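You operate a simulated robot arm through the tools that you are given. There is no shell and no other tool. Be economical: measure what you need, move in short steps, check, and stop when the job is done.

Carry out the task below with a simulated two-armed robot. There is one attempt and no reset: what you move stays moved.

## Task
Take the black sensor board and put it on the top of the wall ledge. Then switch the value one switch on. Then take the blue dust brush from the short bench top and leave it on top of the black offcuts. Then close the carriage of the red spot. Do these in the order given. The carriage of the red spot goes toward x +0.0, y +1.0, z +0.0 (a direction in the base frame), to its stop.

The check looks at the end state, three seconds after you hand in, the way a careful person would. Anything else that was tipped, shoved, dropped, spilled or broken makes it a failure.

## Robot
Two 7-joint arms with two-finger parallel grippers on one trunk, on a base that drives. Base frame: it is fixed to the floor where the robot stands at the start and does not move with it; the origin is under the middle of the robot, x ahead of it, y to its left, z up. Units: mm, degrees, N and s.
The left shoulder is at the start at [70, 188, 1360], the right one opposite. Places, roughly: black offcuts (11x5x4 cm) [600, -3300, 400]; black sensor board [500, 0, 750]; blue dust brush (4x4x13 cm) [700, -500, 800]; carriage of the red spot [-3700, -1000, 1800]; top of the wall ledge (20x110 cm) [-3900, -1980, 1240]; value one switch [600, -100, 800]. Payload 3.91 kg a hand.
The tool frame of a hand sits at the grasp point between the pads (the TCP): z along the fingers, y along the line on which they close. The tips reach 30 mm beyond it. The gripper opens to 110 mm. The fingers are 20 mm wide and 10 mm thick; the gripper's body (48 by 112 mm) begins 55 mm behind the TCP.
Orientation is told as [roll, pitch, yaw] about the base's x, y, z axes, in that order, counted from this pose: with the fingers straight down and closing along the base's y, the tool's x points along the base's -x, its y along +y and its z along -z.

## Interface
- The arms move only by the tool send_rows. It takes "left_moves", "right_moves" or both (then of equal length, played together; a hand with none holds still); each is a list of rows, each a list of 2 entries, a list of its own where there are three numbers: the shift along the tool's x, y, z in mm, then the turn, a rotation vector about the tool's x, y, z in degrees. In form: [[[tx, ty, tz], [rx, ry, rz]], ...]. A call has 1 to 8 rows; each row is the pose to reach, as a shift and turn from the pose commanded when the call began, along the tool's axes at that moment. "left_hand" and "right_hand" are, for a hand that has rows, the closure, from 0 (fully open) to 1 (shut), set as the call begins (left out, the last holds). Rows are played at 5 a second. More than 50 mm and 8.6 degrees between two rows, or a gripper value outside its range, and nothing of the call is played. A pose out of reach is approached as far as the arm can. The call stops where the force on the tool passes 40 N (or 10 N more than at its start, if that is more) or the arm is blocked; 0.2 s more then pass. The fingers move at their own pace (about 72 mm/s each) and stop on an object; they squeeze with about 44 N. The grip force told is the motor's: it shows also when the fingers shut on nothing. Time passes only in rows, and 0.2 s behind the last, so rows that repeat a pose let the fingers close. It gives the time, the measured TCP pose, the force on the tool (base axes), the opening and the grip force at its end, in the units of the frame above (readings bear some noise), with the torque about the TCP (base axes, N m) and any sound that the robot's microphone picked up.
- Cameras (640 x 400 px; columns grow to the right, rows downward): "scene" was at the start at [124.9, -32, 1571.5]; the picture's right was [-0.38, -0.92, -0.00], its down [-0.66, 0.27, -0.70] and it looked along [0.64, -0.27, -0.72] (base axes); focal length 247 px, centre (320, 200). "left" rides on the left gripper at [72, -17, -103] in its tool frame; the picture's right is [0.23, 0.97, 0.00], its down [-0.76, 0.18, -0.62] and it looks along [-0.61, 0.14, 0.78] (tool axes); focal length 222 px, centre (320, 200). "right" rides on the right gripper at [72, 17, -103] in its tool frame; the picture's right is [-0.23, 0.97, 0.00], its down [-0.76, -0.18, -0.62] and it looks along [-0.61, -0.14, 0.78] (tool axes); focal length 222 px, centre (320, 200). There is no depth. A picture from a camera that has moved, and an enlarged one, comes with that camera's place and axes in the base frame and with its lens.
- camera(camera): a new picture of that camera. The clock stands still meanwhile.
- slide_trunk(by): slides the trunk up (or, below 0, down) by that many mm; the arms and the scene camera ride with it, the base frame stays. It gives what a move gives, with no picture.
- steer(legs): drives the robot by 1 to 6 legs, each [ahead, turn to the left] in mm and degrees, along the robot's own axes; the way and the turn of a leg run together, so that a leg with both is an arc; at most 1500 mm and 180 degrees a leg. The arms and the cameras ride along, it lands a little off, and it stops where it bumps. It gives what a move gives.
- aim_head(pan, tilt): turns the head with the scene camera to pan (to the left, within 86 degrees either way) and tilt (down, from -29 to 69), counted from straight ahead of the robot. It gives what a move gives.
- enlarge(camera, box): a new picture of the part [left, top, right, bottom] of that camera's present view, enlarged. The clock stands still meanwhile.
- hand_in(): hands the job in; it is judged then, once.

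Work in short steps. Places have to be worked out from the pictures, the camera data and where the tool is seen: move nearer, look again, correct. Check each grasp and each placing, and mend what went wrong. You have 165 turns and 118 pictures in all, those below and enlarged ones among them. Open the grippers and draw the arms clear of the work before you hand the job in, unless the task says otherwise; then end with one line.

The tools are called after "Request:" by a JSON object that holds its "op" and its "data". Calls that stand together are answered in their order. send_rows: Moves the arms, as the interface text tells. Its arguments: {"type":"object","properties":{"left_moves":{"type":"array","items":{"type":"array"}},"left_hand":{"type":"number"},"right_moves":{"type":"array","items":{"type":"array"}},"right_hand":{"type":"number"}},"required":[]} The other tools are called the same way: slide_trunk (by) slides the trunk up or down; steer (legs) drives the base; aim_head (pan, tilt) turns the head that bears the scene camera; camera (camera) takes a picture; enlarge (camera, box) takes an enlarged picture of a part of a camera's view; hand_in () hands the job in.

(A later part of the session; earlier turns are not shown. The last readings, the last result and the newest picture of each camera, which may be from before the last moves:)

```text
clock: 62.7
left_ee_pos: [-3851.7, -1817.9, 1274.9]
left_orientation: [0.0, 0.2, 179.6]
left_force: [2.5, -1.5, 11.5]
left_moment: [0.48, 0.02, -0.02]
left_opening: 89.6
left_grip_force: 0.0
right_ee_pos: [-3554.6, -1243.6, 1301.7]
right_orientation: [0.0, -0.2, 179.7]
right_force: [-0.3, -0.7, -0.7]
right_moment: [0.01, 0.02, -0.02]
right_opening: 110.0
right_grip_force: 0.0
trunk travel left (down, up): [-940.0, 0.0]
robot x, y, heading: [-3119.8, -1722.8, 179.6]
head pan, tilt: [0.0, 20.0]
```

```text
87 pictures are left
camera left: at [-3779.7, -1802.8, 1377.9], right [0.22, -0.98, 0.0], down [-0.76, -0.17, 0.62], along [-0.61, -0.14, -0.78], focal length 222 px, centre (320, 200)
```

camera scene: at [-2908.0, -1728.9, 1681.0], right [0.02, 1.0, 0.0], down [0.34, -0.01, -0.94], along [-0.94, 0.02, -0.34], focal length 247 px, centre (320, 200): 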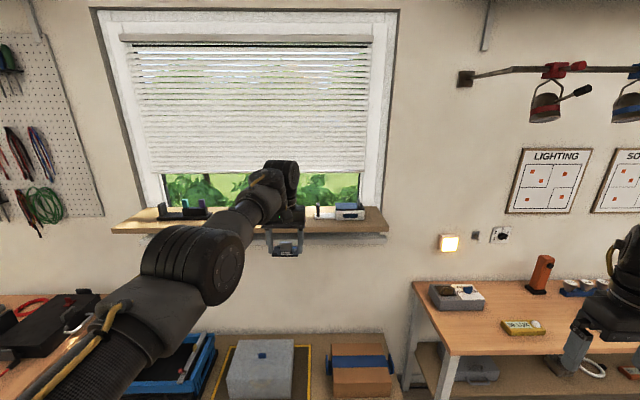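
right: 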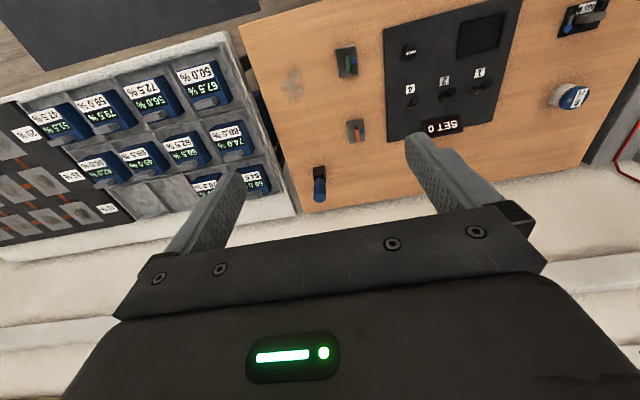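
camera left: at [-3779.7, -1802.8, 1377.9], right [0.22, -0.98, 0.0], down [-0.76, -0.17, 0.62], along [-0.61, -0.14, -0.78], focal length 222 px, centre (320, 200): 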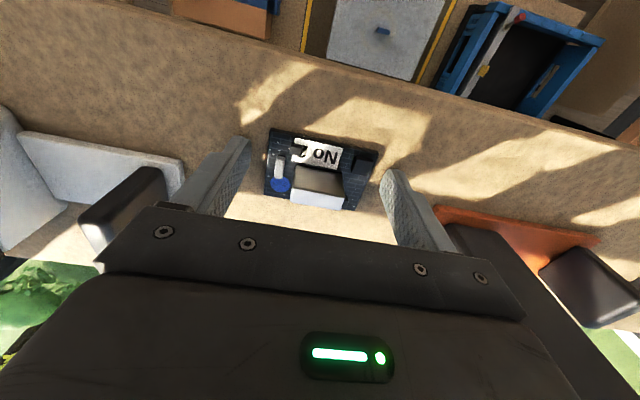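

Released flat on the ledge. I lift straight up 70 mm and look.

Request:
{"op": "send_rows", "data": {"left_moves": [[[0, 0, -10], [0, 0, 0]], [[0, 0, -30], [0, 0, 0]], [[0, 0, -50], [0, 0, 0]], [[0, 0, -70], [0, 0, 0]], [[0, 0, -70], [0, 0, 0]]]}}

Request:
{"op": "camera", "data": {"camera": "left"}}

```text
clock: 63.9
left_ee_pos: [-3849.1, -1818.1, 1341.8]
left_orientation: [0.1, 0.2, 179.8]
left_force: [-0.7, 0.0, -0.6]
left_moment: [-0.01, -0.02, -0.03]
left_opening: 90.1
left_grip_force: 0.1
left hand out of reach, approached as far as the arm can: row 4, 5
right_ee_pos: [-3555.3, -1244.9, 1300.9]
right_orientation: [0.0, -0.1, 179.7]
right_force: [0.1, -0.1, -0.1]
right_moment: [0.02, -0.01, 0.02]
right_opening: 109.9
right_grip_force: 0.0
trunk travel left (down, up): [-940.0, 0.0]
robot x, y, heading: [-3118.8, -1726.5, 179.6]
head pan, tilt: [0.0, 20.0]
```

```text
86 pictures are left
camera left: at [-3776.9, -1803.4, 1445.5], right [0.22, -0.97, 0.0], down [-0.76, -0.17, 0.62], along [-0.6, -0.14, -0.78], focal length 222 px, centre (320, 200)
```

left: 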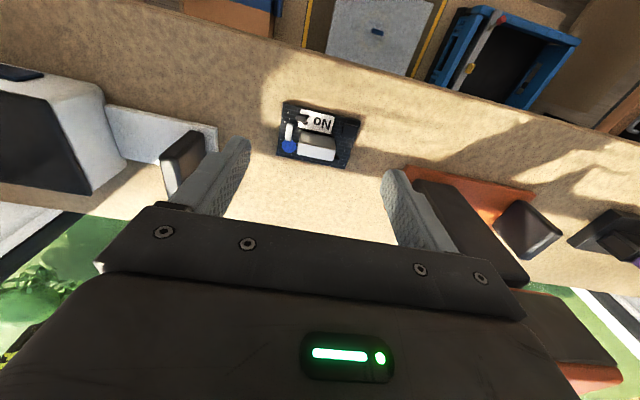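

The board rests on the ledge undisturbed. I back off and drive back to in front of the bench.

Request:
{"op": "steer", "data": {"legs": [[-450, 0], [0, -138.4], [1300, 0], [1300, 0], [0, -41.2]]}}

Request:
{"op": "slide_trunk", "data": {"by": -70}}

Request:
{"op": "aim_head", "data": {"pan": 0, "tilt": 40}}

Request:
{"op": "camera", "data": {"camera": "scene"}}

```text
clock: 86.3
left_ee_pos: [-106.0, 244.3, 1342.4]
left_orientation: [0.0, 0.2, 4.3]
left_force: [-0.5, -0.1, 0.3]
left_moment: [0.0, -0.01, -0.03]
left_opening: 90.0
left_grip_force: 0.0
right_ee_pos: [-351.8, -350.7, 1301.9]
right_orientation: [-0.1, 0.0, 4.3]
right_force: [-0.4, 0.3, 1.1]
right_moment: [-0.01, 0.02, 0.0]
right_opening: 109.9
right_grip_force: 0.0
trunk travel left (down, up): [-940.0, 0.0]
robot x, y, heading: [-827.0, 98.6, 4.2]
head pan, tilt: [0.0, 20.0]
```

```text
clock: 87.4
left_ee_pos: [-105.8, 242.8, 1273.3]
left_orientation: [0.1, 0.2, 4.2]
left_force: [0.5, -0.1, -0.8]
left_moment: [0.03, -0.05, 0.0]
left_opening: 89.9
left_grip_force: 0.1
right_ee_pos: [-352.3, -352.1, 1230.3]
right_orientation: [0.0, 0.0, 4.2]
right_force: [0.1, 0.1, 0.2]
right_moment: [-0.02, 0.01, -0.01]
right_opening: 109.6
right_grip_force: 0.1
trunk travel left (down, up): [-870.0, 70.0]
robot x, y, heading: [-827.4, 92.6, 4.3]
head pan, tilt: [0.0, 20.0]
```

```text
clock: 88.2
left_ee_pos: [-105.5, 243.4, 1272.4]
left_orientation: [0.1, 0.2, 4.3]
left_force: [-0.5, 0.4, -0.6]
left_moment: [0.0, -0.03, 0.04]
left_opening: 90.3
left_grip_force: 0.1
right_ee_pos: [-353.0, -351.6, 1231.9]
right_orientation: [-0.1, 0.0, 4.3]
right_force: [0.0, 0.3, -0.9]
right_moment: [-0.03, -0.03, -0.01]
right_opening: 109.9
right_grip_force: 0.0
trunk travel left (down, up): [-870.0, 70.0]
robot x, y, heading: [-828.2, 98.9, 4.4]
head pan, tilt: [0.0, 40.0]
```

```text
85 pictures are left
camera scene: at [-693.1, 103.2, 1579.8], right [0.08, -1.0, 0.0], down [-0.64, -0.05, -0.77], along [0.76, 0.06, -0.64], focal length 247 px, centre (320, 200)
```

scene: 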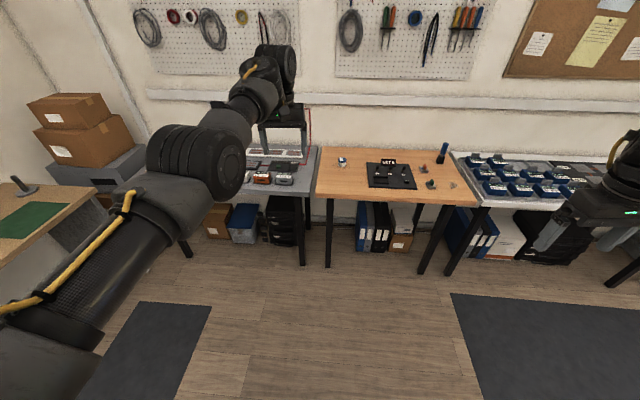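

I move the left hand out to the left first, then drive to stand at about (0, -250) facing the bench, so the right hand can serve both switch 1 and the brush.

Request:
{"op": "send_rows", "data": {"left_moves": [[[30, 40, 0], [0, 0, 0]], [[60, 80, 0], [0, 0, 0]], [[90, 120, 0], [0, 0, 0]], [[120, 160, 0], [0, 0, 0]], [[150, 200, 0], [0, 0, 0]]]}}

Request:
{"op": "steer", "data": {"legs": [[0, -27], [898, 0], [0, 22.7]]}}

Request:
{"op": "camera", "data": {"camera": "scene"}}

```text
clock: 89.4
left_ee_pos: [-155.8, 447.1, 1247.1]
left_orientation: [-0.1, 0.1, 4.4]
left_force: [0.0, 0.4, 0.1]
left_moment: [-0.01, -0.03, 0.02]
left_opening: 90.6
left_grip_force: 0.0
left hand out of reach, approached as far as the arm can: row 2, 3, 4, 5
right_ee_pos: [-355.2, -348.3, 1233.1]
right_orientation: [-0.2, -0.2, 4.3]
right_force: [-0.4, -0.1, 0.6]
right_moment: [-0.01, 0.01, -0.01]
right_opening: 109.7
right_grip_force: 0.0
trunk travel left (down, up): [-870.0, 70.0]
robot x, y, heading: [-829.1, 96.0, 4.3]
head pan, tilt: [0.0, 40.0]
```

```text
clock: 96.7
left_ee_pos: [699.1, 67.9, 1248.1]
left_orientation: [0.3, 0.2, 1.3]
left_force: [0.1, -0.2, 0.8]
left_moment: [0.0, 0.01, 0.01]
left_opening: 90.2
left_grip_force: 0.1
right_ee_pos: [458.9, -715.9, 1230.7]
right_orientation: [0.1, 0.0, 1.3]
right_force: [-0.6, 0.1, 1.5]
right_moment: [0.03, 0.01, -0.02]
right_opening: 110.2
right_grip_force: 0.1
trunk travel left (down, up): [-870.0, 70.0]
robot x, y, heading: [7.2, -243.1, 1.3]
head pan, tilt: [0.0, 40.0]
```

```text
84 pictures are left
camera scene: at [142.8, -244.0, 1579.8], right [0.02, -1.0, 0.0], down [-0.64, -0.01, -0.77], along [0.77, 0.02, -0.64], focal length 247 px, centre (320, 200)
```

scene: 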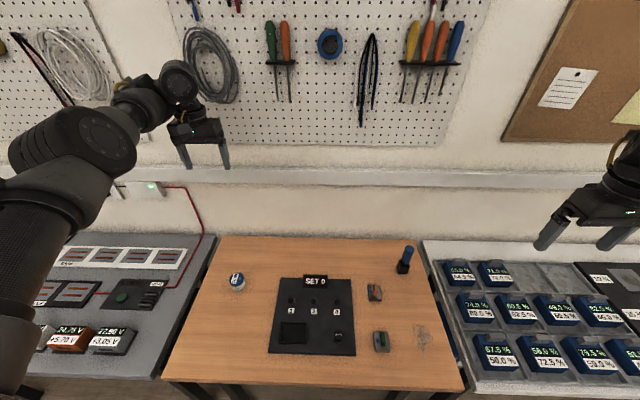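

Good stance. I zoom in on the switches and brush.

Request:
{"op": "enlarge", "data": {"camera": "scene", "box": [264, 265, 360, 325]}}

Request:
{"op": "enlarge", "data": {"camera": "scene", "box": [340, 230, 468, 310]}}

```text
6.67 times, centred on (312, 295) of scene
camera zoom: at [142.8, -244.0, 1579.8], right [0.02, -1.0, 0.0], down [-0.64, -0.01, -0.77], along [0.77, 0.02, -0.64], focal length 1650 px, centre (373, -433)
```

zoom: 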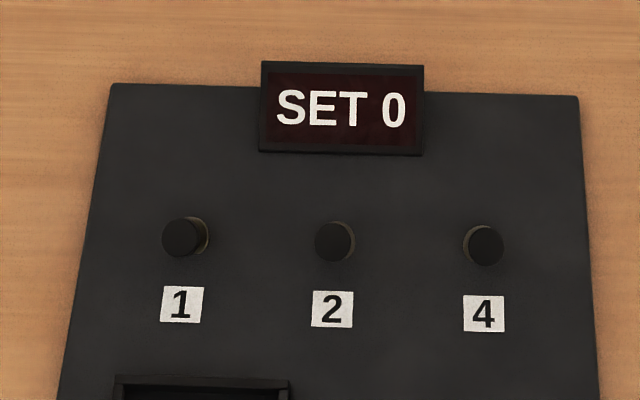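

```text
5.00 times, centred on (404, 270) of scene
camera zoom: at [142.8, -244.0, 1579.8], right [0.02, -1.0, 0.0], down [-0.64, -0.01, -0.77], along [0.77, 0.02, -0.64], focal length 1237 px, centre (-100, -150)
```

zoom: 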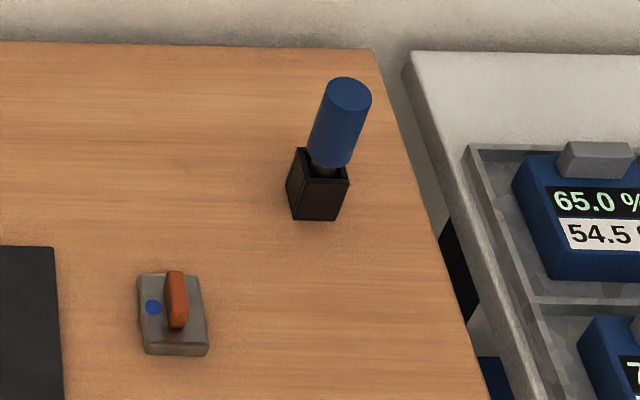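

The levers point back toward the robot (off); knob 1 is at about [550, -139, 811]. It needs pushing away (+x). I bring the left hand, closed, down on the robot side of it.

Request:
{"op": "send_rows", "data": {"left_moves": [[[10, -20, 35], [0, 0, 0]], [[20, -40, 75], [0, 0, 0]], [[30, -60, 115], [0, 0, 0]], [[45, -80, 155], [0, 0, 0]], [[60, -100, 190], [0, 0, 0]], [[80, -125, 220], [0, 0, 0]], [[100, -150, 245], [0, 0, 0]], [[100, -150, 245], [0, 0, 0]]], "left_hand": 1}}

```text
clock: 98.5
left_ee_pos: [680.9, -53.1, 1036.3]
left_orientation: [0.2, 0.2, 1.3]
left_force: [0.6, 0.1, -0.2]
left_moment: [0.01, -0.02, -0.01]
left_opening: 0.1
left_grip_force: 37.1
left hand out of reach, approached as far as the arm can: row 1, 2, 3, 4, 5, 6, 7, 8
right_ee_pos: [461.2, -715.0, 1230.7]
right_orientation: [0.1, 0.0, 1.4]
right_force: [0.2, 0.1, 0.4]
right_moment: [0.02, 0.03, -0.01]
right_opening: 109.9
right_grip_force: 0.1
trunk travel left (down, up): [-870.0, 70.0]
robot x, y, heading: [6.4, -243.7, 1.5]
head pan, tilt: [0.0, 40.0]
```

Now on to about [520, -139, 900].

Request:
{"op": "send_rows", "data": {"left_moves": [[[25, -15, 35], [0, 0, 0]], [[50, -30, 65], [0, 0, 0]], [[80, -45, 90], [0, 0, 0]], [[110, -60, 110], [0, 0, 0]], [[140, -75, 125], [0, 0, 0]], [[163, -90, 136], [0, 0, 0]], [[163, -90, 136], [0, 0, 0]]]}}

Request:
{"op": "camera", "data": {"camera": "left"}}

```text
clock: 100.3
left_ee_pos: [540.3, -106.7, 912.7]
left_orientation: [2.9, -2.2, 3.0]
left_force: [0.2, -0.7, 0.0]
left_moment: [0.0, 0.0, 0.01]
left_opening: 0.2
left_grip_force: 37.8
right_ee_pos: [460.2, -712.7, 1232.1]
right_orientation: [0.0, 0.0, 1.2]
right_force: [0.5, -0.6, 0.0]
right_moment: [0.0, -0.03, -0.01]
right_opening: 110.2
right_grip_force: 0.0
trunk travel left (down, up): [-870.0, 70.0]
robot x, y, heading: [6.2, -244.0, 1.3]
head pan, tilt: [0.0, 40.0]
stopped in row 7 (left hand): the arm was blocked; the commanded pose is now the measured one
```

```text
81 pictures are left
camera left: at [464.9, -134.8, 1011.9], right [-0.28, 0.96, 0.04], down [0.73, 0.19, 0.66], along [0.62, 0.21, -0.75], focal length 222 px, centre (320, 200)
```

left: 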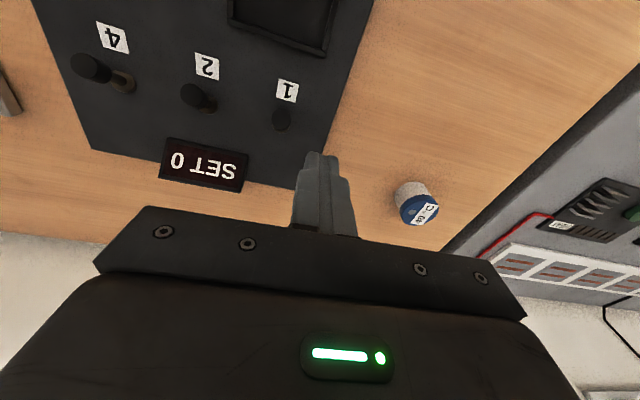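

The arm was blocked with no contact force (arm's own limit). I straighten the orientation and try the rest in a small step.

Request:
{"op": "send_rows", "data": {"left_moves": [[[0, 0, 0], [2.9, 2.2, 3]], [[10, -15, 0], [2.9, 2.2, 3]], [[20, -31, 0], [2.9, 2.2, 3]], [[20, -31, 0], [2.9, 2.2, 3]]]}}

Request:
{"op": "camera", "data": {"camera": "scene"}}

```text
clock: 101.5
left_ee_pos: [540.1, -119.6, 923.0]
left_orientation: [1.4, -1.9, 1.1]
left_force: [1.4, 0.0, 0.0]
left_moment: [0.0, -0.02, 0.0]
left_opening: 0.0
left_grip_force: 38.1
right_ee_pos: [460.5, -713.1, 1230.9]
right_orientation: [0.0, 0.0, 1.3]
right_force: [0.1, 0.3, 0.9]
right_moment: [0.02, 0.0, 0.03]
right_opening: 110.0
right_grip_force: 0.2
trunk travel left (down, up): [-870.0, 70.0]
robot x, y, heading: [8.8, -241.7, 1.3]
head pan, tilt: [0.0, 40.0]
stopped in row 4 (left hand): the arm was blocked; the commanded pose is now the measured one
```

```text
80 pictures are left
camera scene: at [143.6, -242.0, 1579.7], right [0.02, -1.0, 0.0], down [-0.64, -0.02, -0.77], along [0.77, 0.02, -0.64], focal length 247 px, centre (320, 200)
```

scene: 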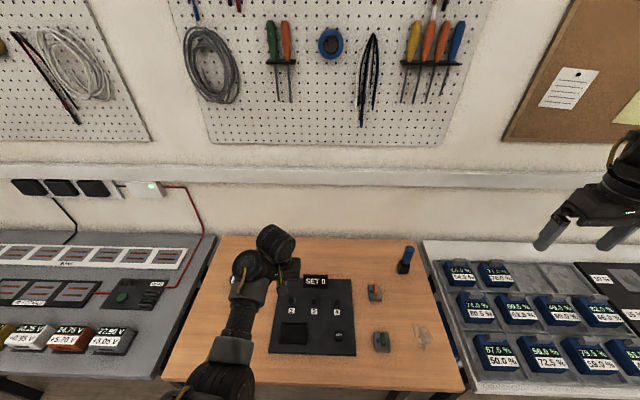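

The arm is too folded here. I back the base by 80 mm and shift a little right so that the target lies further ahead.

Request:
{"op": "steer", "data": {"legs": [[-90, 0]]}}

Request:
{"op": "send_rows", "data": {"left_moves": [[[-10, -5, 0], [1.4, 1.9, 1.1]], [[-30, -12, 0], [1.4, 1.9, 1.1]], [[-60, -19, 0], [1.4, 1.9, 1.1]], [[-60, -19, 0], [1.4, 1.9, 1.1]]]}}

```text
clock: 102.6
left_ee_pos: [452.4, -122.0, 922.1]
left_orientation: [1.5, -1.8, 1.1]
left_force: [-0.4, 0.9, 0.6]
left_moment: [0.02, 0.02, 0.01]
left_opening: 0.0
left_grip_force: 37.5
right_ee_pos: [373.3, -716.0, 1230.4]
right_orientation: [0.0, 0.1, 1.4]
right_force: [0.2, -0.2, 0.0]
right_moment: [-0.03, 0.0, 0.01]
right_opening: 109.8
right_grip_force: 0.0
trunk travel left (down, up): [-870.0, 70.0]
robot x, y, heading: [-81.7, -248.6, 1.3]
head pan, tilt: [0.0, 40.0]
```

```text
clock: 103.6
left_ee_pos: [510.7, -139.9, 923.9]
left_orientation: [0.1, 0.1, 0.2]
left_force: [0.0, 0.3, -0.6]
left_moment: [-0.03, 0.0, -0.01]
left_opening: 0.0
left_grip_force: 38.1
right_ee_pos: [370.7, -717.0, 1229.1]
right_orientation: [0.1, 0.0, 1.4]
right_force: [0.0, -0.7, 0.4]
right_moment: [-0.02, 0.0, 0.04]
right_opening: 109.9
right_grip_force: 0.1
trunk travel left (down, up): [-870.0, 70.0]
robot x, y, heading: [-82.1, -249.7, 1.4]
head pan, tilt: [0.0, 40.0]
```

Now at [511, -140, 924] upright. I lower to TCP z≈832 and check clearance.

Request:
{"op": "send_rows", "data": {"left_moves": [[[0, 0, 40], [0, 0, 0]], [[0, 0, 75], [0, 0, 0]], [[0, 0, 92], [0, 0, 0]], [[0, 0, 92], [0, 0, 0]]]}}

Request:
{"op": "camera", "data": {"camera": "left"}}

Request:
{"op": "enlarge", "data": {"camera": "scene", "box": [240, 210, 400, 310]}}

```text
clock: 104.6
left_ee_pos: [510.4, -138.7, 833.2]
left_orientation: [0.2, 0.0, 0.2]
left_force: [-0.5, -1.0, -0.5]
left_moment: [-0.01, -0.02, -0.04]
left_opening: 0.0
left_grip_force: 38.0
right_ee_pos: [370.9, -714.9, 1230.1]
right_orientation: [-0.1, 0.1, 1.4]
right_force: [-0.2, -0.3, -0.2]
right_moment: [-0.01, 0.06, 0.02]
right_opening: 110.1
right_grip_force: 0.1
trunk travel left (down, up): [-870.0, 70.0]
robot x, y, heading: [-82.5, -243.1, 1.5]
head pan, tilt: [0.0, 40.0]
```

```text
79 pictures are left
camera left: at [438.5, -156.9, 936.3], right [-0.23, 0.97, 0.0], down [0.76, 0.18, 0.62], along [0.61, 0.14, -0.78], focal length 222 px, centre (320, 200)
```

left: 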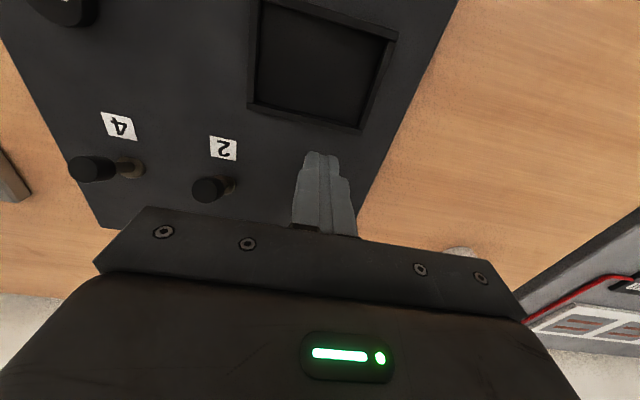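

```text
4.00 times, centred on (320, 260) of scene
camera zoom: at [53.8, -244.1, 1579.8], right [0.03, -1.0, 0.0], down [-0.64, -0.02, -0.77], along [0.77, 0.02, -0.64], focal length 990 px, centre (320, -40)
```

zoom: 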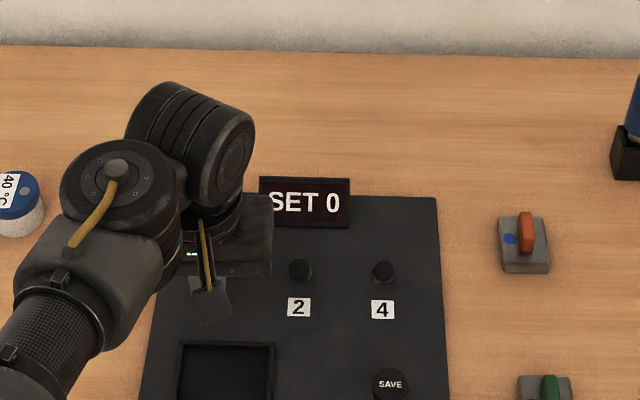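

Lever geometry confirmed (knob at x≈546, pivot at x≈566). I push forward (+x) slowly.

Request:
{"op": "send_rows", "data": {"left_moves": [[[-10, 0, 0], [0, 0, 0]], [[-20, 0, 0], [0, 0, 0]], [[-28, 0, 0], [0, 0, 0]], [[-36, 0, 0], [0, 0, 0]], [[-44, 0, 0], [0, 0, 0]], [[-50, 0, 0], [0, 0, 0]]]}}

Request:
{"op": "enlarge", "data": {"camera": "scene", "box": [240, 210, 400, 310]}}

```text
clock: 106.0
left_ee_pos: [562.0, -139.1, 832.8]
left_orientation: [0.1, 0.1, 0.1]
left_force: [-0.5, 0.0, 1.3]
left_moment: [-0.01, 0.0, 0.0]
left_opening: 0.1
left_grip_force: 37.0
right_ee_pos: [371.1, -716.0, 1231.7]
right_orientation: [0.0, 0.0, 1.3]
right_force: [-0.6, -0.2, -0.5]
right_moment: [-0.05, -0.01, -0.01]
right_opening: 110.0
right_grip_force: 0.1
trunk travel left (down, up): [-870.0, 70.0]
robot x, y, heading: [-79.1, -247.0, 1.5]
head pan, tilt: [0.0, 40.0]
```

```text
4.00 times, centred on (320, 260) of scene
camera zoom: at [54.5, -244.5, 1579.7], right [0.03, -1.0, 0.0], down [-0.64, -0.02, -0.77], along [0.77, 0.02, -0.64], focal length 990 px, centre (320, -40)
```

zoom: 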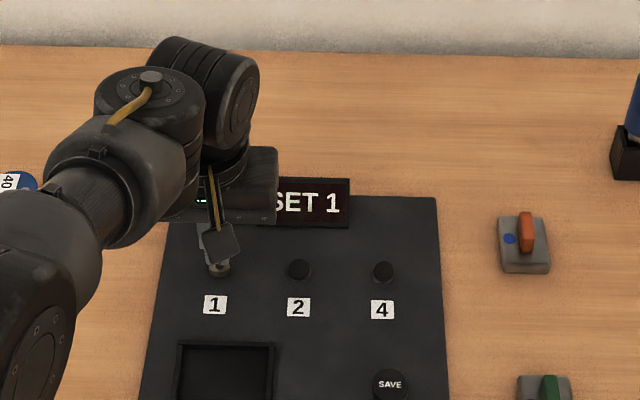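

The display reads SET 1: switch one is on. I back off slightly and raise the hand.

Request:
{"op": "send_rows", "data": {"left_moves": [[[12, 0, 0], [0, 0, 0]], [[12, 0, -40], [0, 0, 0]], [[0, 0, -85], [0, 0, 0]], [[-20, 20, -130], [0, 0, 0]], [[-50, 50, -165], [0, 0, 0]], [[-80, 80, -200], [0, 0, 0]], [[-80, 110, -240], [0, 0, 0]]]}}

Request:
{"op": "enlarge", "data": {"camera": "scene", "box": [240, 210, 400, 310]}}

```text
refused: row 4 steps farther than a row can; nothing moved
```

```text
4.00 times, centred on (320, 260) of scene
camera zoom: at [54.5, -244.5, 1579.7], right [0.03, -1.0, 0.0], down [-0.64, -0.02, -0.77], along [0.77, 0.02, -0.64], focal length 990 px, centre (320, -40)
```

zoom: 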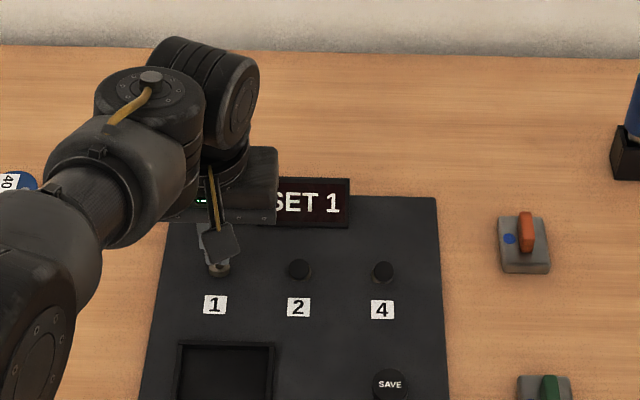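

A row was too long; I repeat with shorter steps.

Request:
{"op": "send_rows", "data": {"left_moves": [[[12, 0, 0], [0, 0, 0]], [[12, 0, -35], [0, 0, 0]], [[5, 5, -75], [0, 0, 0]], [[-10, 20, -110], [0, 0, 0]], [[-30, 40, -140], [0, 0, 0]], [[-50, 60, -170], [0, 0, 0]], [[-65, 80, -205], [0, 0, 0]]]}}

Request:
{"op": "enlarge", "data": {"camera": "scene", "box": [240, 190, 420, 310]}}

```text
clock: 107.6
left_ee_pos: [625.3, -58.0, 1038.0]
left_orientation: [0.1, 0.0, 0.1]
left_force: [-0.3, -0.1, 0.4]
left_moment: [-0.02, 0.0, 0.04]
left_opening: 0.0
left_grip_force: 37.6
right_ee_pos: [370.8, -715.5, 1230.7]
right_orientation: [0.0, 0.1, 1.3]
right_force: [0.0, 0.4, 0.0]
right_moment: [-0.04, 0.02, 0.01]
right_opening: 110.0
right_grip_force: 0.0
trunk travel left (down, up): [-870.0, 70.0]
robot x, y, heading: [-79.8, -246.2, 1.4]
head pan, tilt: [0.0, 40.0]
```

```text
3.33 times, centred on (330, 250) of scene
camera zoom: at [53.9, -243.4, 1579.7], right [0.03, -1.0, 0.0], down [-0.64, -0.02, -0.77], along [0.77, 0.02, -0.64], focal length 825 px, centre (287, 33)
```

zoom: 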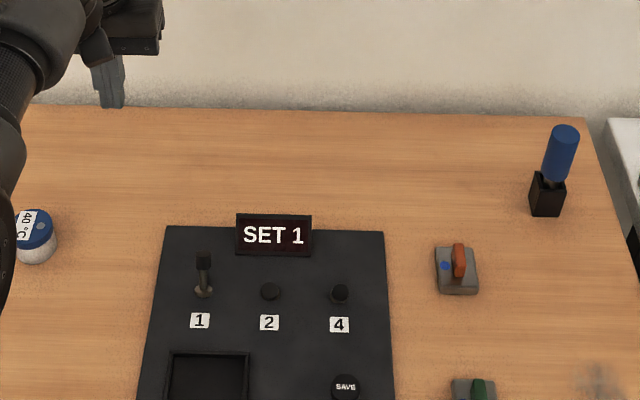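

Lever 1 stands flipped, others unchanged. Brush stands at about [712, -542], top z≈890. I drive 100 mm ahead and bring the open right hand above it.

Request:
{"op": "steer", "data": {"legs": [[100, -1.3]]}}

Request:
{"op": "send_rows", "data": {"right_moves": [[[-35, 25, 20], [0, 0, 0]], [[-70, 50, 40], [0, 0, 0]], [[-105, 75, 60], [0, 0, 0]], [[-140, 100, 80], [0, 0, 0]], [[-170, 125, 105], [0, 0, 0]], [[-200, 150, 130], [0, 0, 0]], [[-220, 165, 155], [0, 0, 0]], [[-220, 165, 155], [0, 0, 0]]], "right_hand": 0}}

Request:
{"op": "camera", "data": {"camera": "right"}}

```text
clock: 108.8
left_ee_pos: [717.6, -75.5, 1044.7]
left_orientation: [0.1, -0.7, -1.3]
left_force: [-0.5, -0.2, 0.0]
left_moment: [0.05, 0.01, 0.03]
left_opening: 0.0
left_grip_force: 37.8
right_ee_pos: [445.2, -723.8, 1237.4]
right_orientation: [0.0, -0.8, 0.0]
right_force: [-1.2, 0.5, 1.7]
right_moment: [0.01, -0.05, -0.04]
right_opening: 109.9
right_grip_force: 0.1
trunk travel left (down, up): [-870.0, 70.0]
robot x, y, heading: [18.8, -245.2, 0.5]
head pan, tilt: [0.0, 40.0]
```

```text
clock: 110.6
left_ee_pos: [726.5, -75.9, 1037.5]
left_orientation: [0.0, -0.1, -1.3]
left_force: [0.1, 0.1, -0.5]
left_moment: [-0.01, -0.01, -0.05]
left_opening: 0.0
left_grip_force: 37.3
right_ee_pos: [607.3, -598.8, 1118.6]
right_orientation: [0.1, -0.4, 0.0]
right_force: [0.3, 0.3, 0.0]
right_moment: [-0.01, 0.01, -0.02]
right_opening: 110.1
right_grip_force: 0.0
right hand out of reach, approached as far as the arm can: row 5, 6, 7, 8
trunk travel left (down, up): [-870.0, 70.0]
robot x, y, heading: [19.5, -245.5, 0.1]
head pan, tilt: [0.0, 40.0]
```

```text
74 pictures are left
camera right: at [535.4, -582.8, 1221.0], right [0.23, 0.97, 0.0], down [0.76, -0.18, 0.63], along [0.61, -0.14, -0.78], focal length 222 px, centre (320, 200)
```

right: 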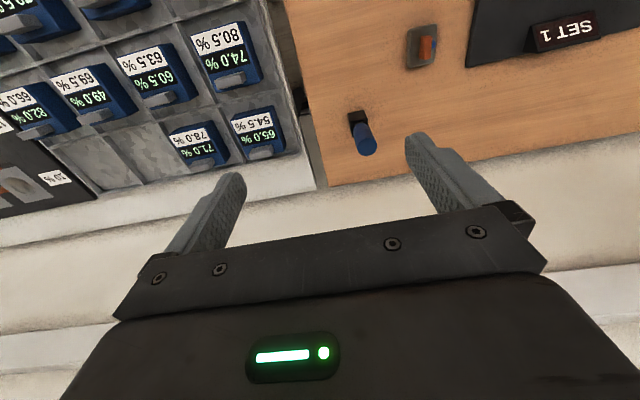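

Brush refined to about [700, -544]. I continue in small moves: down first, then forward.

Request:
{"op": "send_rows", "data": {"right_moves": [[[-10, 5, 30], [0, 0, 0]], [[-25, 15, 60], [0, 0, 0]], [[-45, 25, 90], [0, 0, 0]], [[-65, 40, 115], [0, 0, 0]], [[-85, 54, 125], [0, 0, 0]], [[-93, 54, 125], [0, 0, 0]], [[-93, 54, 125], [0, 0, 0]]]}}

```text
clock: 112.2
left_ee_pos: [727.2, -75.2, 1037.1]
left_orientation: [0.1, -0.1, -1.3]
left_force: [0.6, -0.5, 0.4]
left_moment: [0.01, 0.02, -0.02]
left_opening: 0.2
left_grip_force: 37.6
right_ee_pos: [588.5, -606.0, 1077.5]
right_orientation: [0.1, -0.3, 0.0]
right_force: [0.7, 0.2, 0.5]
right_moment: [0.01, 0.03, -0.01]
right_opening: 109.8
right_grip_force: 0.1
right hand out of reach, approached as far as the arm can: row 1, 2, 3, 4, 5, 6, 7
trunk travel left (down, up): [-870.0, 70.0]
robot x, y, heading: [18.0, -244.5, 0.2]
head pan, tilt: [0.0, 40.0]
```

Request:
{"op": "aim_head", "data": {"pan": -30, "tilt": 40}}

Request:
{"op": "camera", "data": {"camera": "scene"}}

```text
clock: 113.1
left_ee_pos: [726.8, -74.9, 1038.8]
left_orientation: [0.0, -0.1, -1.3]
left_force: [-0.1, -0.1, -0.1]
left_moment: [-0.02, 0.0, -0.01]
left_opening: 0.0
left_grip_force: 37.8
right_ee_pos: [587.3, -606.5, 1077.1]
right_orientation: [0.0, -0.3, 0.0]
right_force: [-0.6, -0.3, -0.6]
right_moment: [-0.01, -0.01, 0.01]
right_opening: 109.9
right_grip_force: 0.1
trunk travel left (down, up): [-870.0, 70.0]
robot x, y, heading: [20.2, -247.8, 0.2]
head pan, tilt: [-30.0, 40.0]
```

```text
73 pictures are left
camera scene: at [142.9, -288.2, 1579.8], right [-0.5, -0.87, 0.0], down [-0.56, 0.32, -0.77], along [0.66, -0.38, -0.64], focal length 247 px, centre (320, 200)
```

scene: 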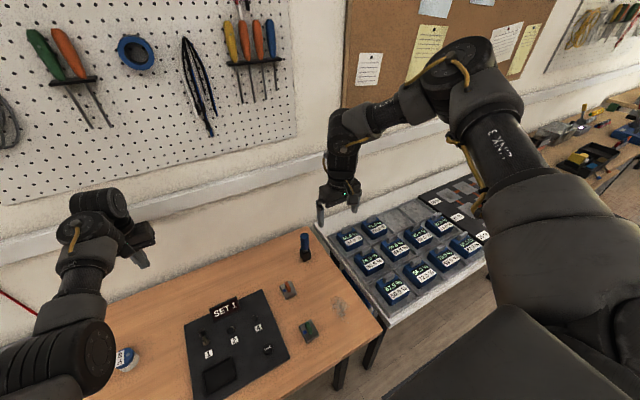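

The right arm's elbow-up posture prevents reaching there; the left arm is better placed. I draw the right hand back up, then shift the base about 345 mm to the right so the left hand can take the brush.

Request:
{"op": "send_rows", "data": {"right_moves": [[[20, -15, -25], [0, 0, 0]], [[45, -35, -60], [0, 0, 0]], [[70, -55, -95], [0, 0, 0]], [[95, -75, -125], [0, 0, 0]], [[125, -95, -150], [0, 0, 0]], [[125, -95, -150], [0, 0, 0]]]}}

Request:
{"op": "steer", "data": {"legs": [[-150, 0], [0, -70], [366, 0], [0, 70]]}}

Request:
{"op": "aim_head", "data": {"pan": 0, "tilt": 45}}

Request:
{"op": "camera", "data": {"camera": "scene"}}

```text
clock: 114.5
left_ee_pos: [727.4, -75.0, 1036.6]
left_orientation: [0.1, -0.1, -1.3]
left_force: [-0.1, 0.5, -0.3]
left_moment: [-0.01, -0.03, -0.02]
left_opening: 0.0
left_grip_force: 37.5
right_ee_pos: [464.5, -696.8, 1227.1]
right_orientation: [-0.1, -0.2, 0.0]
right_force: [-0.2, 0.7, 0.7]
right_moment: [0.0, 0.01, -0.03]
right_opening: 109.9
right_grip_force: 0.1
trunk travel left (down, up): [-870.0, 70.0]
robot x, y, heading: [19.6, -243.0, 0.2]
head pan, tilt: [-30.0, 40.0]
```

```text
clock: 124.0
left_ee_pos: [699.3, -432.9, 1038.1]
left_orientation: [0.1, 0.0, -2.2]
left_force: [1.1, -0.5, 0.2]
left_moment: [0.01, 0.0, -0.02]
left_opening: 0.0
left_grip_force: 37.7
right_ee_pos: [427.0, -1051.3, 1226.5]
right_orientation: [0.1, -0.2, -0.9]
right_force: [0.8, 0.1, 0.3]
right_moment: [-0.01, 0.0, -0.04]
right_opening: 109.8
right_grip_force: 0.1
trunk travel left (down, up): [-870.0, 70.0]
robot x, y, heading: [-12.1, -588.1, -0.6]
head pan, tilt: [-30.0, 40.0]
```

```text
clock: 124.9
left_ee_pos: [698.9, -433.5, 1039.4]
left_orientation: [0.1, -0.1, -2.1]
left_force: [0.1, -0.5, 0.1]
left_moment: [0.01, 0.0, 0.02]
left_opening: 0.1
left_grip_force: 37.9
right_ee_pos: [427.8, -1049.7, 1225.8]
right_orientation: [0.0, -0.3, -0.8]
right_force: [-1.2, 1.1, -0.6]
right_moment: [0.04, -0.01, 0.01]
right_opening: 110.1
right_grip_force: 0.0
trunk travel left (down, up): [-870.0, 70.0]
robot x, y, heading: [-14.0, -591.8, -0.9]
head pan, tilt: [0.0, 45.0]
```

```text
72 pictures are left
camera scene: at [120.6, -594.5, 1572.5], right [-0.02, -1.0, 0.0], down [-0.71, 0.01, -0.71], along [0.71, -0.01, -0.71], focal length 247 px, centre (320, 200)
```

scene: 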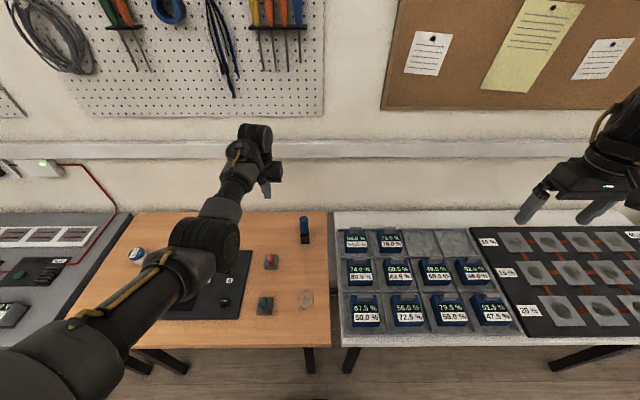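

I open the left hand and move it over the brush at [700, -544], straightening the yaw, then look.

Request:
{"op": "send_rows", "data": {"left_moves": [[[0, -30, 0], [0, 0, -2]], [[0, -60, 0], [0, 0, -2]], [[2, -90, 10], [0, 0, -2]], [[3, -111, 25], [0, 0, -2]], [[3, -111, 40], [0, 0, -2]], [[3, -111, 40], [0, 0, -2]]], "left_hand": 0}}

Request:
{"op": "camera", "data": {"camera": "left"}}

```text
clock: 126.3
left_ee_pos: [692.6, -542.6, 997.5]
left_orientation: [0.1, -0.2, -0.3]
left_force: [-0.6, -0.1, 0.1]
left_moment: [0.01, -0.02, 0.02]
left_opening: 110.1
left_grip_force: 0.1
right_ee_pos: [427.7, -1049.9, 1227.0]
right_orientation: [0.0, -0.2, -0.8]
right_force: [-0.6, 0.3, 0.6]
right_moment: [-0.01, 0.02, 0.01]
right_opening: 110.2
right_grip_force: 0.0
trunk travel left (down, up): [-870.0, 70.0]
robot x, y, heading: [-14.0, -593.8, -0.9]
head pan, tilt: [0.0, 45.0]
```

```text
71 pictures are left
camera left: at [619.1, -561.5, 1100.2], right [-0.22, 0.97, 0.0], down [0.76, 0.17, 0.63], along [0.61, 0.14, -0.78], focal length 222 px, centre (320, 200)
```

left: 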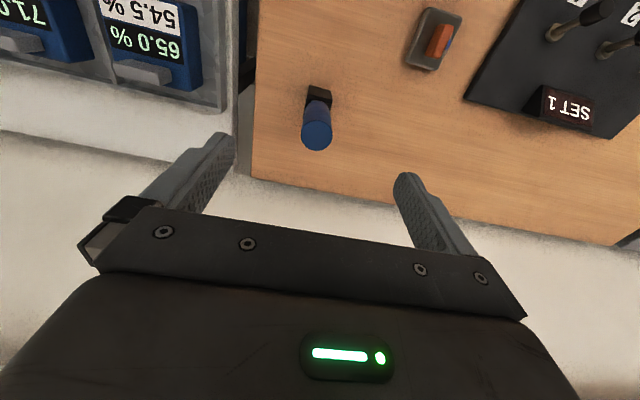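

Brush confirmed at [702, -544]. I descend around the handle to TCP z≈858.

Request:
{"op": "send_rows", "data": {"left_moves": [[[-9, -2, 15], [0, 0, 0]], [[-9, -2, 50], [0, 0, 0]], [[-9, -2, 85], [0, 0, 0]], [[-9, -2, 115], [0, 0, 0]], [[-9, -2, 138], [0, 0, 0]], [[-9, -2, 138], [0, 0, 0]]]}}

Request:
{"op": "camera", "data": {"camera": "left"}}

```text
clock: 127.7
left_ee_pos: [654.7, -540.9, 885.5]
left_orientation: [0.1, -0.1, -0.2]
left_force: [-0.3, -1.2, 0.6]
left_moment: [0.02, -0.02, 0.0]
left_opening: 109.8
left_grip_force: 0.1
left hand out of reach, approached as far as the arm can: row 1, 2, 3, 4, 5, 6
right_ee_pos: [428.5, -1049.8, 1226.1]
right_orientation: [0.1, -0.3, -0.9]
right_force: [0.0, 0.3, -0.8]
right_moment: [0.03, 0.03, 0.02]
right_opening: 109.8
right_grip_force: 0.0
trunk travel left (down, up): [-870.0, 70.0]
robot x, y, heading: [-5.6, -589.1, -0.7]
head pan, tilt: [0.0, 45.0]
```

```text
70 pictures are left
camera left: at [581.8, -559.4, 987.3], right [-0.22, 0.97, 0.0], down [0.76, 0.17, 0.63], along [0.61, 0.14, -0.78], focal length 222 px, centre (320, 200)
```

left: 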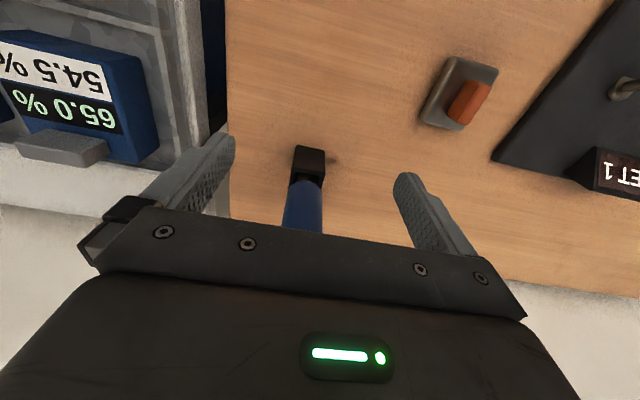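

The arm hit its outer limit and lagged back to x=655 (nothing touched). I raise it again, re-centre above the brush, then use the trunk to descend vertically.

Request:
{"op": "send_rows", "data": {"left_moves": [[[0, 0, -40], [0, 0, 0]], [[0, 0, -80], [0, 0, 0]], [[0, -1, -115], [0, 0, 0]], [[-25, -2, -125], [0, 0, 0]], [[-48, -4, -125], [0, 0, 0]], [[-48, -4, -125], [0, 0, 0]]]}}

```text
clock: 129.1
left_ee_pos: [700.9, -544.0, 1011.7]
left_orientation: [0.0, -0.2, -0.1]
left_force: [1.1, 1.1, 0.9]
left_moment: [0.01, 0.02, 0.0]
left_opening: 110.1
left_grip_force: 0.0
right_ee_pos: [426.8, -1049.3, 1227.1]
right_orientation: [0.0, -0.4, -0.9]
right_force: [0.8, 0.9, 0.1]
right_moment: [-0.01, -0.04, -0.01]
right_opening: 110.1
right_grip_force: 0.1
trunk travel left (down, up): [-870.0, 70.0]
robot x, y, heading: [-9.7, -590.3, -0.8]
head pan, tilt: [0.0, 45.0]
```

Request:
{"op": "slide_trunk", "data": {"by": -105}}

Request:
{"op": "camera", "data": {"camera": "left"}}

```text
clock: 130.5
left_ee_pos: [700.3, -544.2, 905.6]
left_orientation: [0.1, -0.1, -0.2]
left_force: [1.0, -0.1, 1.1]
left_moment: [-0.03, -0.01, -0.04]
left_opening: 109.8
left_grip_force: 0.2
right_ee_pos: [427.7, -1048.8, 1122.3]
right_orientation: [-0.1, -0.3, -0.9]
right_force: [-0.9, -0.1, 0.1]
right_moment: [-0.02, -0.03, -0.04]
right_opening: 110.0
right_grip_force: 0.0
trunk travel left (down, up): [-765.0, 175.0]
robot x, y, heading: [-12.0, -591.7, -0.6]
head pan, tilt: [0.0, 45.0]
```

```text
69 pictures are left
camera left: at [627.7, -562.6, 1009.0], right [-0.22, 0.97, 0.0], down [0.76, 0.17, 0.63], along [0.61, 0.14, -0.78], focal length 222 px, centre (320, 200)
```

left: 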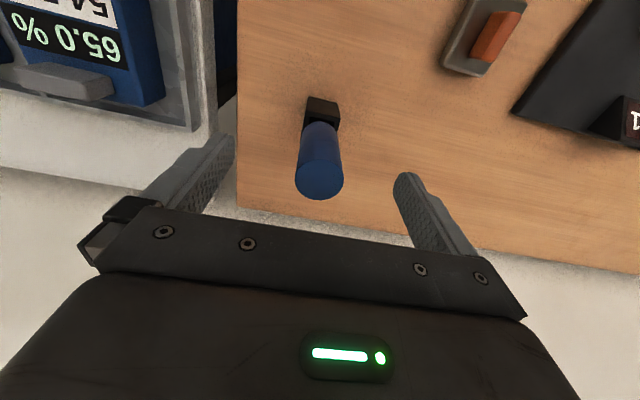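

Centred on the handle. I nudge 4 mm forward and lower the trunk 48 mm more.

Request:
{"op": "send_rows", "data": {"left_moves": [[[-4, 0, 0], [0, 0, 0]], [[-4, 0, 0], [0, 0, 0]]]}}

Request:
{"op": "slide_trunk", "data": {"by": -48}}

Request:
{"op": "send_rows", "data": {"left_moves": [[[0, 0, 0], [0, 0, 0]], [[0, 0, 0], [0, 0, 0]], [[0, 0, 0], [0, 0, 0]], [[0, 0, 0], [0, 0, 0]], [[0, 0, 0], [0, 0, 0]]], "left_hand": 1}}

Request:
{"op": "camera", "data": {"camera": "left"}}

```text
clock: 131.1
left_ee_pos: [700.3, -543.0, 906.2]
left_orientation: [0.1, -0.1, -0.2]
left_force: [-0.5, -1.1, -0.1]
left_moment: [-0.03, 0.03, 0.01]
left_opening: 110.0
left_grip_force: 0.0
left hand out of reach, approached as far as the arm can: row 1, 2
right_ee_pos: [427.5, -1048.9, 1120.3]
right_orientation: [0.1, -0.3, -0.9]
right_force: [-0.2, 0.2, 1.0]
right_moment: [-0.02, -0.01, -0.01]
right_opening: 110.0
right_grip_force: 0.0
trunk travel left (down, up): [-765.0, 175.0]
robot x, y, heading: [-8.0, -595.1, -0.7]
head pan, tilt: [0.0, 45.0]
```

```text
clock: 132.0
left_ee_pos: [701.8, -543.3, 857.6]
left_orientation: [0.1, -0.1, -0.2]
left_force: [0.9, -0.1, 0.4]
left_moment: [0.0, -0.01, 0.02]
left_opening: 110.2
left_grip_force: 0.0
right_ee_pos: [426.9, -1049.9, 1073.7]
right_orientation: [0.0, -0.3, -0.8]
right_force: [-0.5, -0.5, 0.3]
right_moment: [0.02, 0.0, -0.02]
right_opening: 110.0
right_grip_force: 0.1
trunk travel left (down, up): [-717.0, 223.0]
robot x, y, heading: [-10.9, -590.8, -1.1]
head pan, tilt: [0.0, 45.0]
```

```text
clock: 133.2
left_ee_pos: [701.7, -543.1, 857.7]
left_orientation: [0.1, 0.0, -0.2]
left_force: [-0.4, 0.1, -0.3]
left_moment: [0.01, -0.01, 0.02]
left_opening: 30.5
left_grip_force: 43.8
right_ee_pos: [427.2, -1049.9, 1073.0]
right_orientation: [0.2, -0.1, -0.9]
right_force: [0.2, 0.0, -0.1]
right_moment: [0.0, 0.0, -0.02]
right_opening: 110.1
right_grip_force: 0.0
trunk travel left (down, up): [-717.0, 223.0]
robot x, y, heading: [-9.2, -592.1, -0.7]
head pan, tilt: [0.0, 45.0]
```

```text
68 pictures are left
camera left: at [628.6, -561.7, 961.1], right [-0.22, 0.97, 0.0], down [0.76, 0.17, 0.62], along [0.61, 0.14, -0.78], focal length 222 px, centre (320, 200)
```

left: 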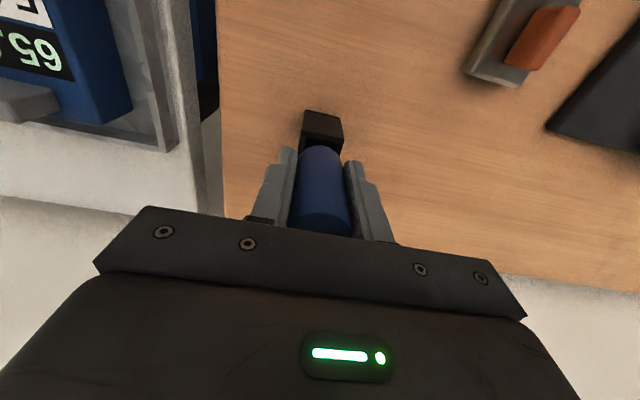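

Handle gripped at 30.5 mm. I lift with the trunk by 200 mm and check.

Request:
{"op": "slide_trunk", "data": {"by": 200}}

Request:
{"op": "camera", "data": {"camera": "left"}}

Request:
{"op": "steer", "data": {"legs": [[-500, 0]]}}

Request:
{"op": "aim_head", "data": {"pan": -75, "tilt": 30}}

Request:
{"op": "camera", "data": {"camera": "scene"}}

```text
clock: 135.3
left_ee_pos: [701.3, -544.5, 1058.3]
left_orientation: [0.1, -0.1, -0.2]
left_force: [-0.1, 0.1, -0.7]
left_moment: [0.01, 0.0, 0.0]
left_opening: 30.5
left_grip_force: 43.7
right_ee_pos: [427.5, -1048.8, 1273.2]
right_orientation: [0.1, -0.2, -1.0]
right_force: [-0.3, 0.7, 0.9]
right_moment: [0.0, -0.02, -0.01]
right_opening: 109.8
right_grip_force: 0.1
trunk travel left (down, up): [-917.0, 23.0]
robot x, y, heading: [-13.9, -589.9, -0.9]
head pan, tilt: [0.0, 45.0]
```

```text
67 pictures are left
camera left: at [628.8, -561.7, 1161.0], right [-0.22, 0.97, 0.0], down [0.76, 0.17, 0.62], along [0.61, 0.14, -0.78], focal length 222 px, centre (320, 200)
```

left: 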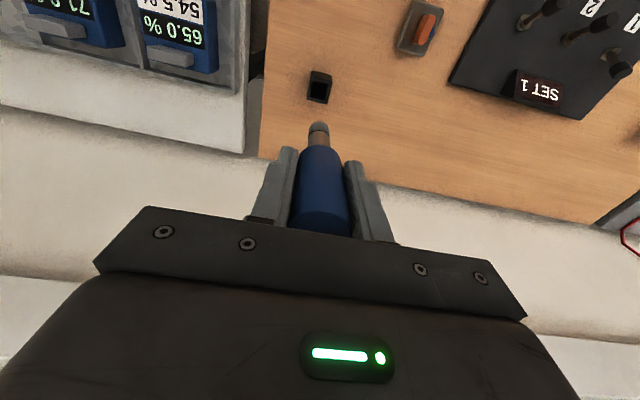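

```text
clock: 138.3
left_ee_pos: [196.2, -535.7, 1057.4]
left_orientation: [0.2, 0.0, -0.3]
left_force: [-0.1, 0.7, -1.1]
left_moment: [-0.02, -0.03, 0.01]
left_opening: 30.4
left_grip_force: 44.3
right_ee_pos: [-79.2, -1041.6, 1271.9]
right_orientation: [0.1, -0.2, -0.9]
right_force: [-0.6, 0.3, -0.1]
right_moment: [0.02, 0.02, -0.01]
right_opening: 110.2
right_grip_force: 0.0
trunk travel left (down, up): [-917.0, 23.0]
robot x, y, heading: [-516.7, -583.9, -1.1]
head pan, tilt: [0.0, 45.0]
```

```text
clock: 139.8
left_ee_pos: [193.7, -536.4, 1059.2]
left_orientation: [0.2, -0.1, -0.3]
left_force: [0.7, 0.0, -0.5]
left_moment: [0.0, 0.01, 0.02]
left_opening: 30.4
left_grip_force: 43.8
right_ee_pos: [-79.9, -1042.8, 1273.2]
right_orientation: [0.0, -0.3, -0.9]
right_force: [-0.5, -0.6, -0.3]
right_moment: [0.02, 0.02, -0.01]
right_opening: 109.9
right_grip_force: 0.1
trunk travel left (down, up): [-917.0, 23.0]
robot x, y, heading: [-518.6, -580.1, -1.0]
head pan, tilt: [-75.0, 30.0]
```

```text
66 pictures are left
camera scene: at [-445.6, -673.5, 1642.1], right [-0.97, -0.24, 0.0], down [-0.12, 0.49, -0.87], along [0.21, -0.84, -0.5], focal length 247 px, centre (320, 200)
```

scene: 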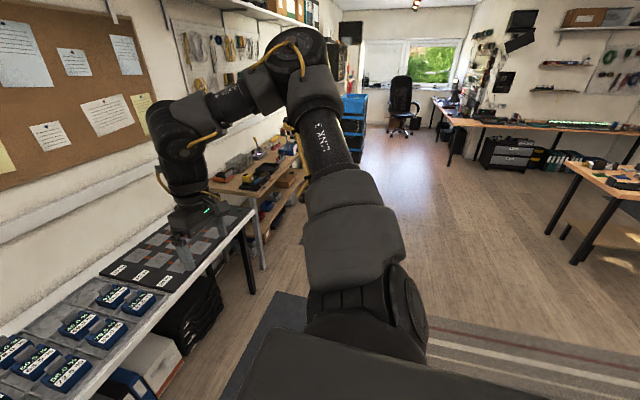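

It came out of a black holder: the brush is a handle with a round tip, held along the fingers. I now drive toward the offcuts near [600, -3300, 400] and look.

Request:
{"op": "steer", "data": {"legs": [[0, -89], [1400, 0], [400, 0], [0, 50]]}}

Request:
{"op": "aim_head", "data": {"pan": 0, "tilt": 35}}

Request:
{"op": "camera", "data": {"camera": "scene"}}

```text
clock: 154.9
left_ee_pos: [71.5, -2797.7, 1057.4]
left_orientation: [0.1, -0.1, -39.2]
left_force: [1.4, -0.1, -0.1]
left_moment: [0.01, -0.01, 0.01]
left_opening: 30.3
left_grip_force: 43.6
right_ee_pos: [-459.8, -3019.6, 1272.4]
right_orientation: [0.1, -0.3, -39.9]
right_force: [-0.4, -0.1, 0.5]
right_moment: [-0.01, 0.03, -0.01]
right_opening: 110.2
right_grip_force: 0.1
trunk travel left (down, up): [-917.0, 23.0]
robot x, y, heading: [-513.7, -2385.6, -39.8]
head pan, tilt: [-75.0, 30.0]
```

```text
clock: 156.4
left_ee_pos: [71.3, -2797.3, 1058.2]
left_orientation: [0.1, -0.1, -39.3]
left_force: [-0.3, -0.4, -0.6]
left_moment: [0.0, 0.02, -0.05]
left_opening: 30.0
left_grip_force: 43.7
right_ee_pos: [-459.0, -3018.4, 1272.8]
right_orientation: [0.0, -0.2, -40.0]
right_force: [0.0, 0.4, -0.2]
right_moment: [-0.01, 0.01, -0.01]
right_opening: 110.1
right_grip_force: 0.2
trunk travel left (down, up): [-917.0, 23.0]
robot x, y, heading: [-510.3, -2389.8, -39.8]
head pan, tilt: [0.0, 35.0]
```

```text
65 pictures are left
camera scene: at [-406.0, -2477.0, 1634.3], right [-0.64, -0.77, 0.0], down [-0.44, 0.37, -0.82], along [0.63, -0.52, -0.57], focal length 247 px, centre (320, 200)
```

scene: 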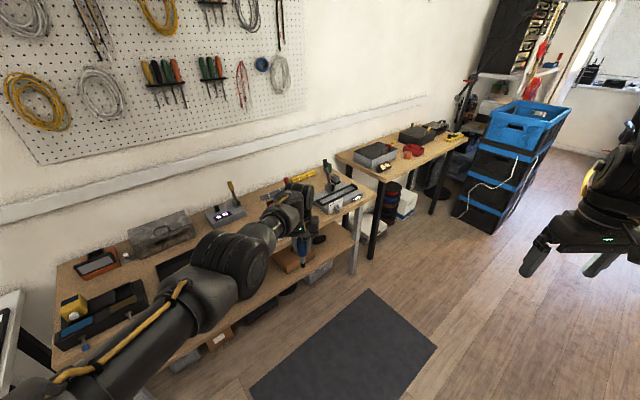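

The offcuts seem to be on the lower shelf under the bench's right end. I zoom in there.

Request:
{"op": "enlarge", "data": {"camera": "scene", "box": [240, 190, 380, 290]}}

Request:
{"op": "camera", "data": {"camera": "left"}}

```text
4.00 times, centred on (310, 240) of scene
camera zoom: at [-406.0, -2477.0, 1634.3], right [-0.64, -0.77, 0.0], down [-0.44, 0.37, -0.82], along [0.63, -0.52, -0.57], focal length 990 px, centre (360, 40)
```

zoom: 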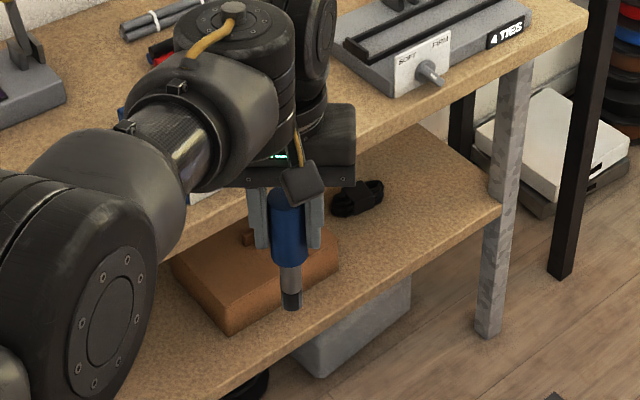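

```text
63 pictures are left
camera left: at [4.5, -2766.9, 1160.7], right [0.44, 0.9, 0.0], down [0.7, -0.34, 0.62], along [0.56, -0.27, -0.78], focal length 222 px, centre (320, 200)
```

left: 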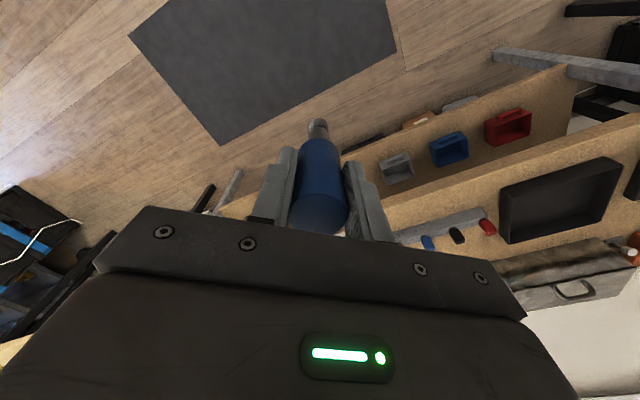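

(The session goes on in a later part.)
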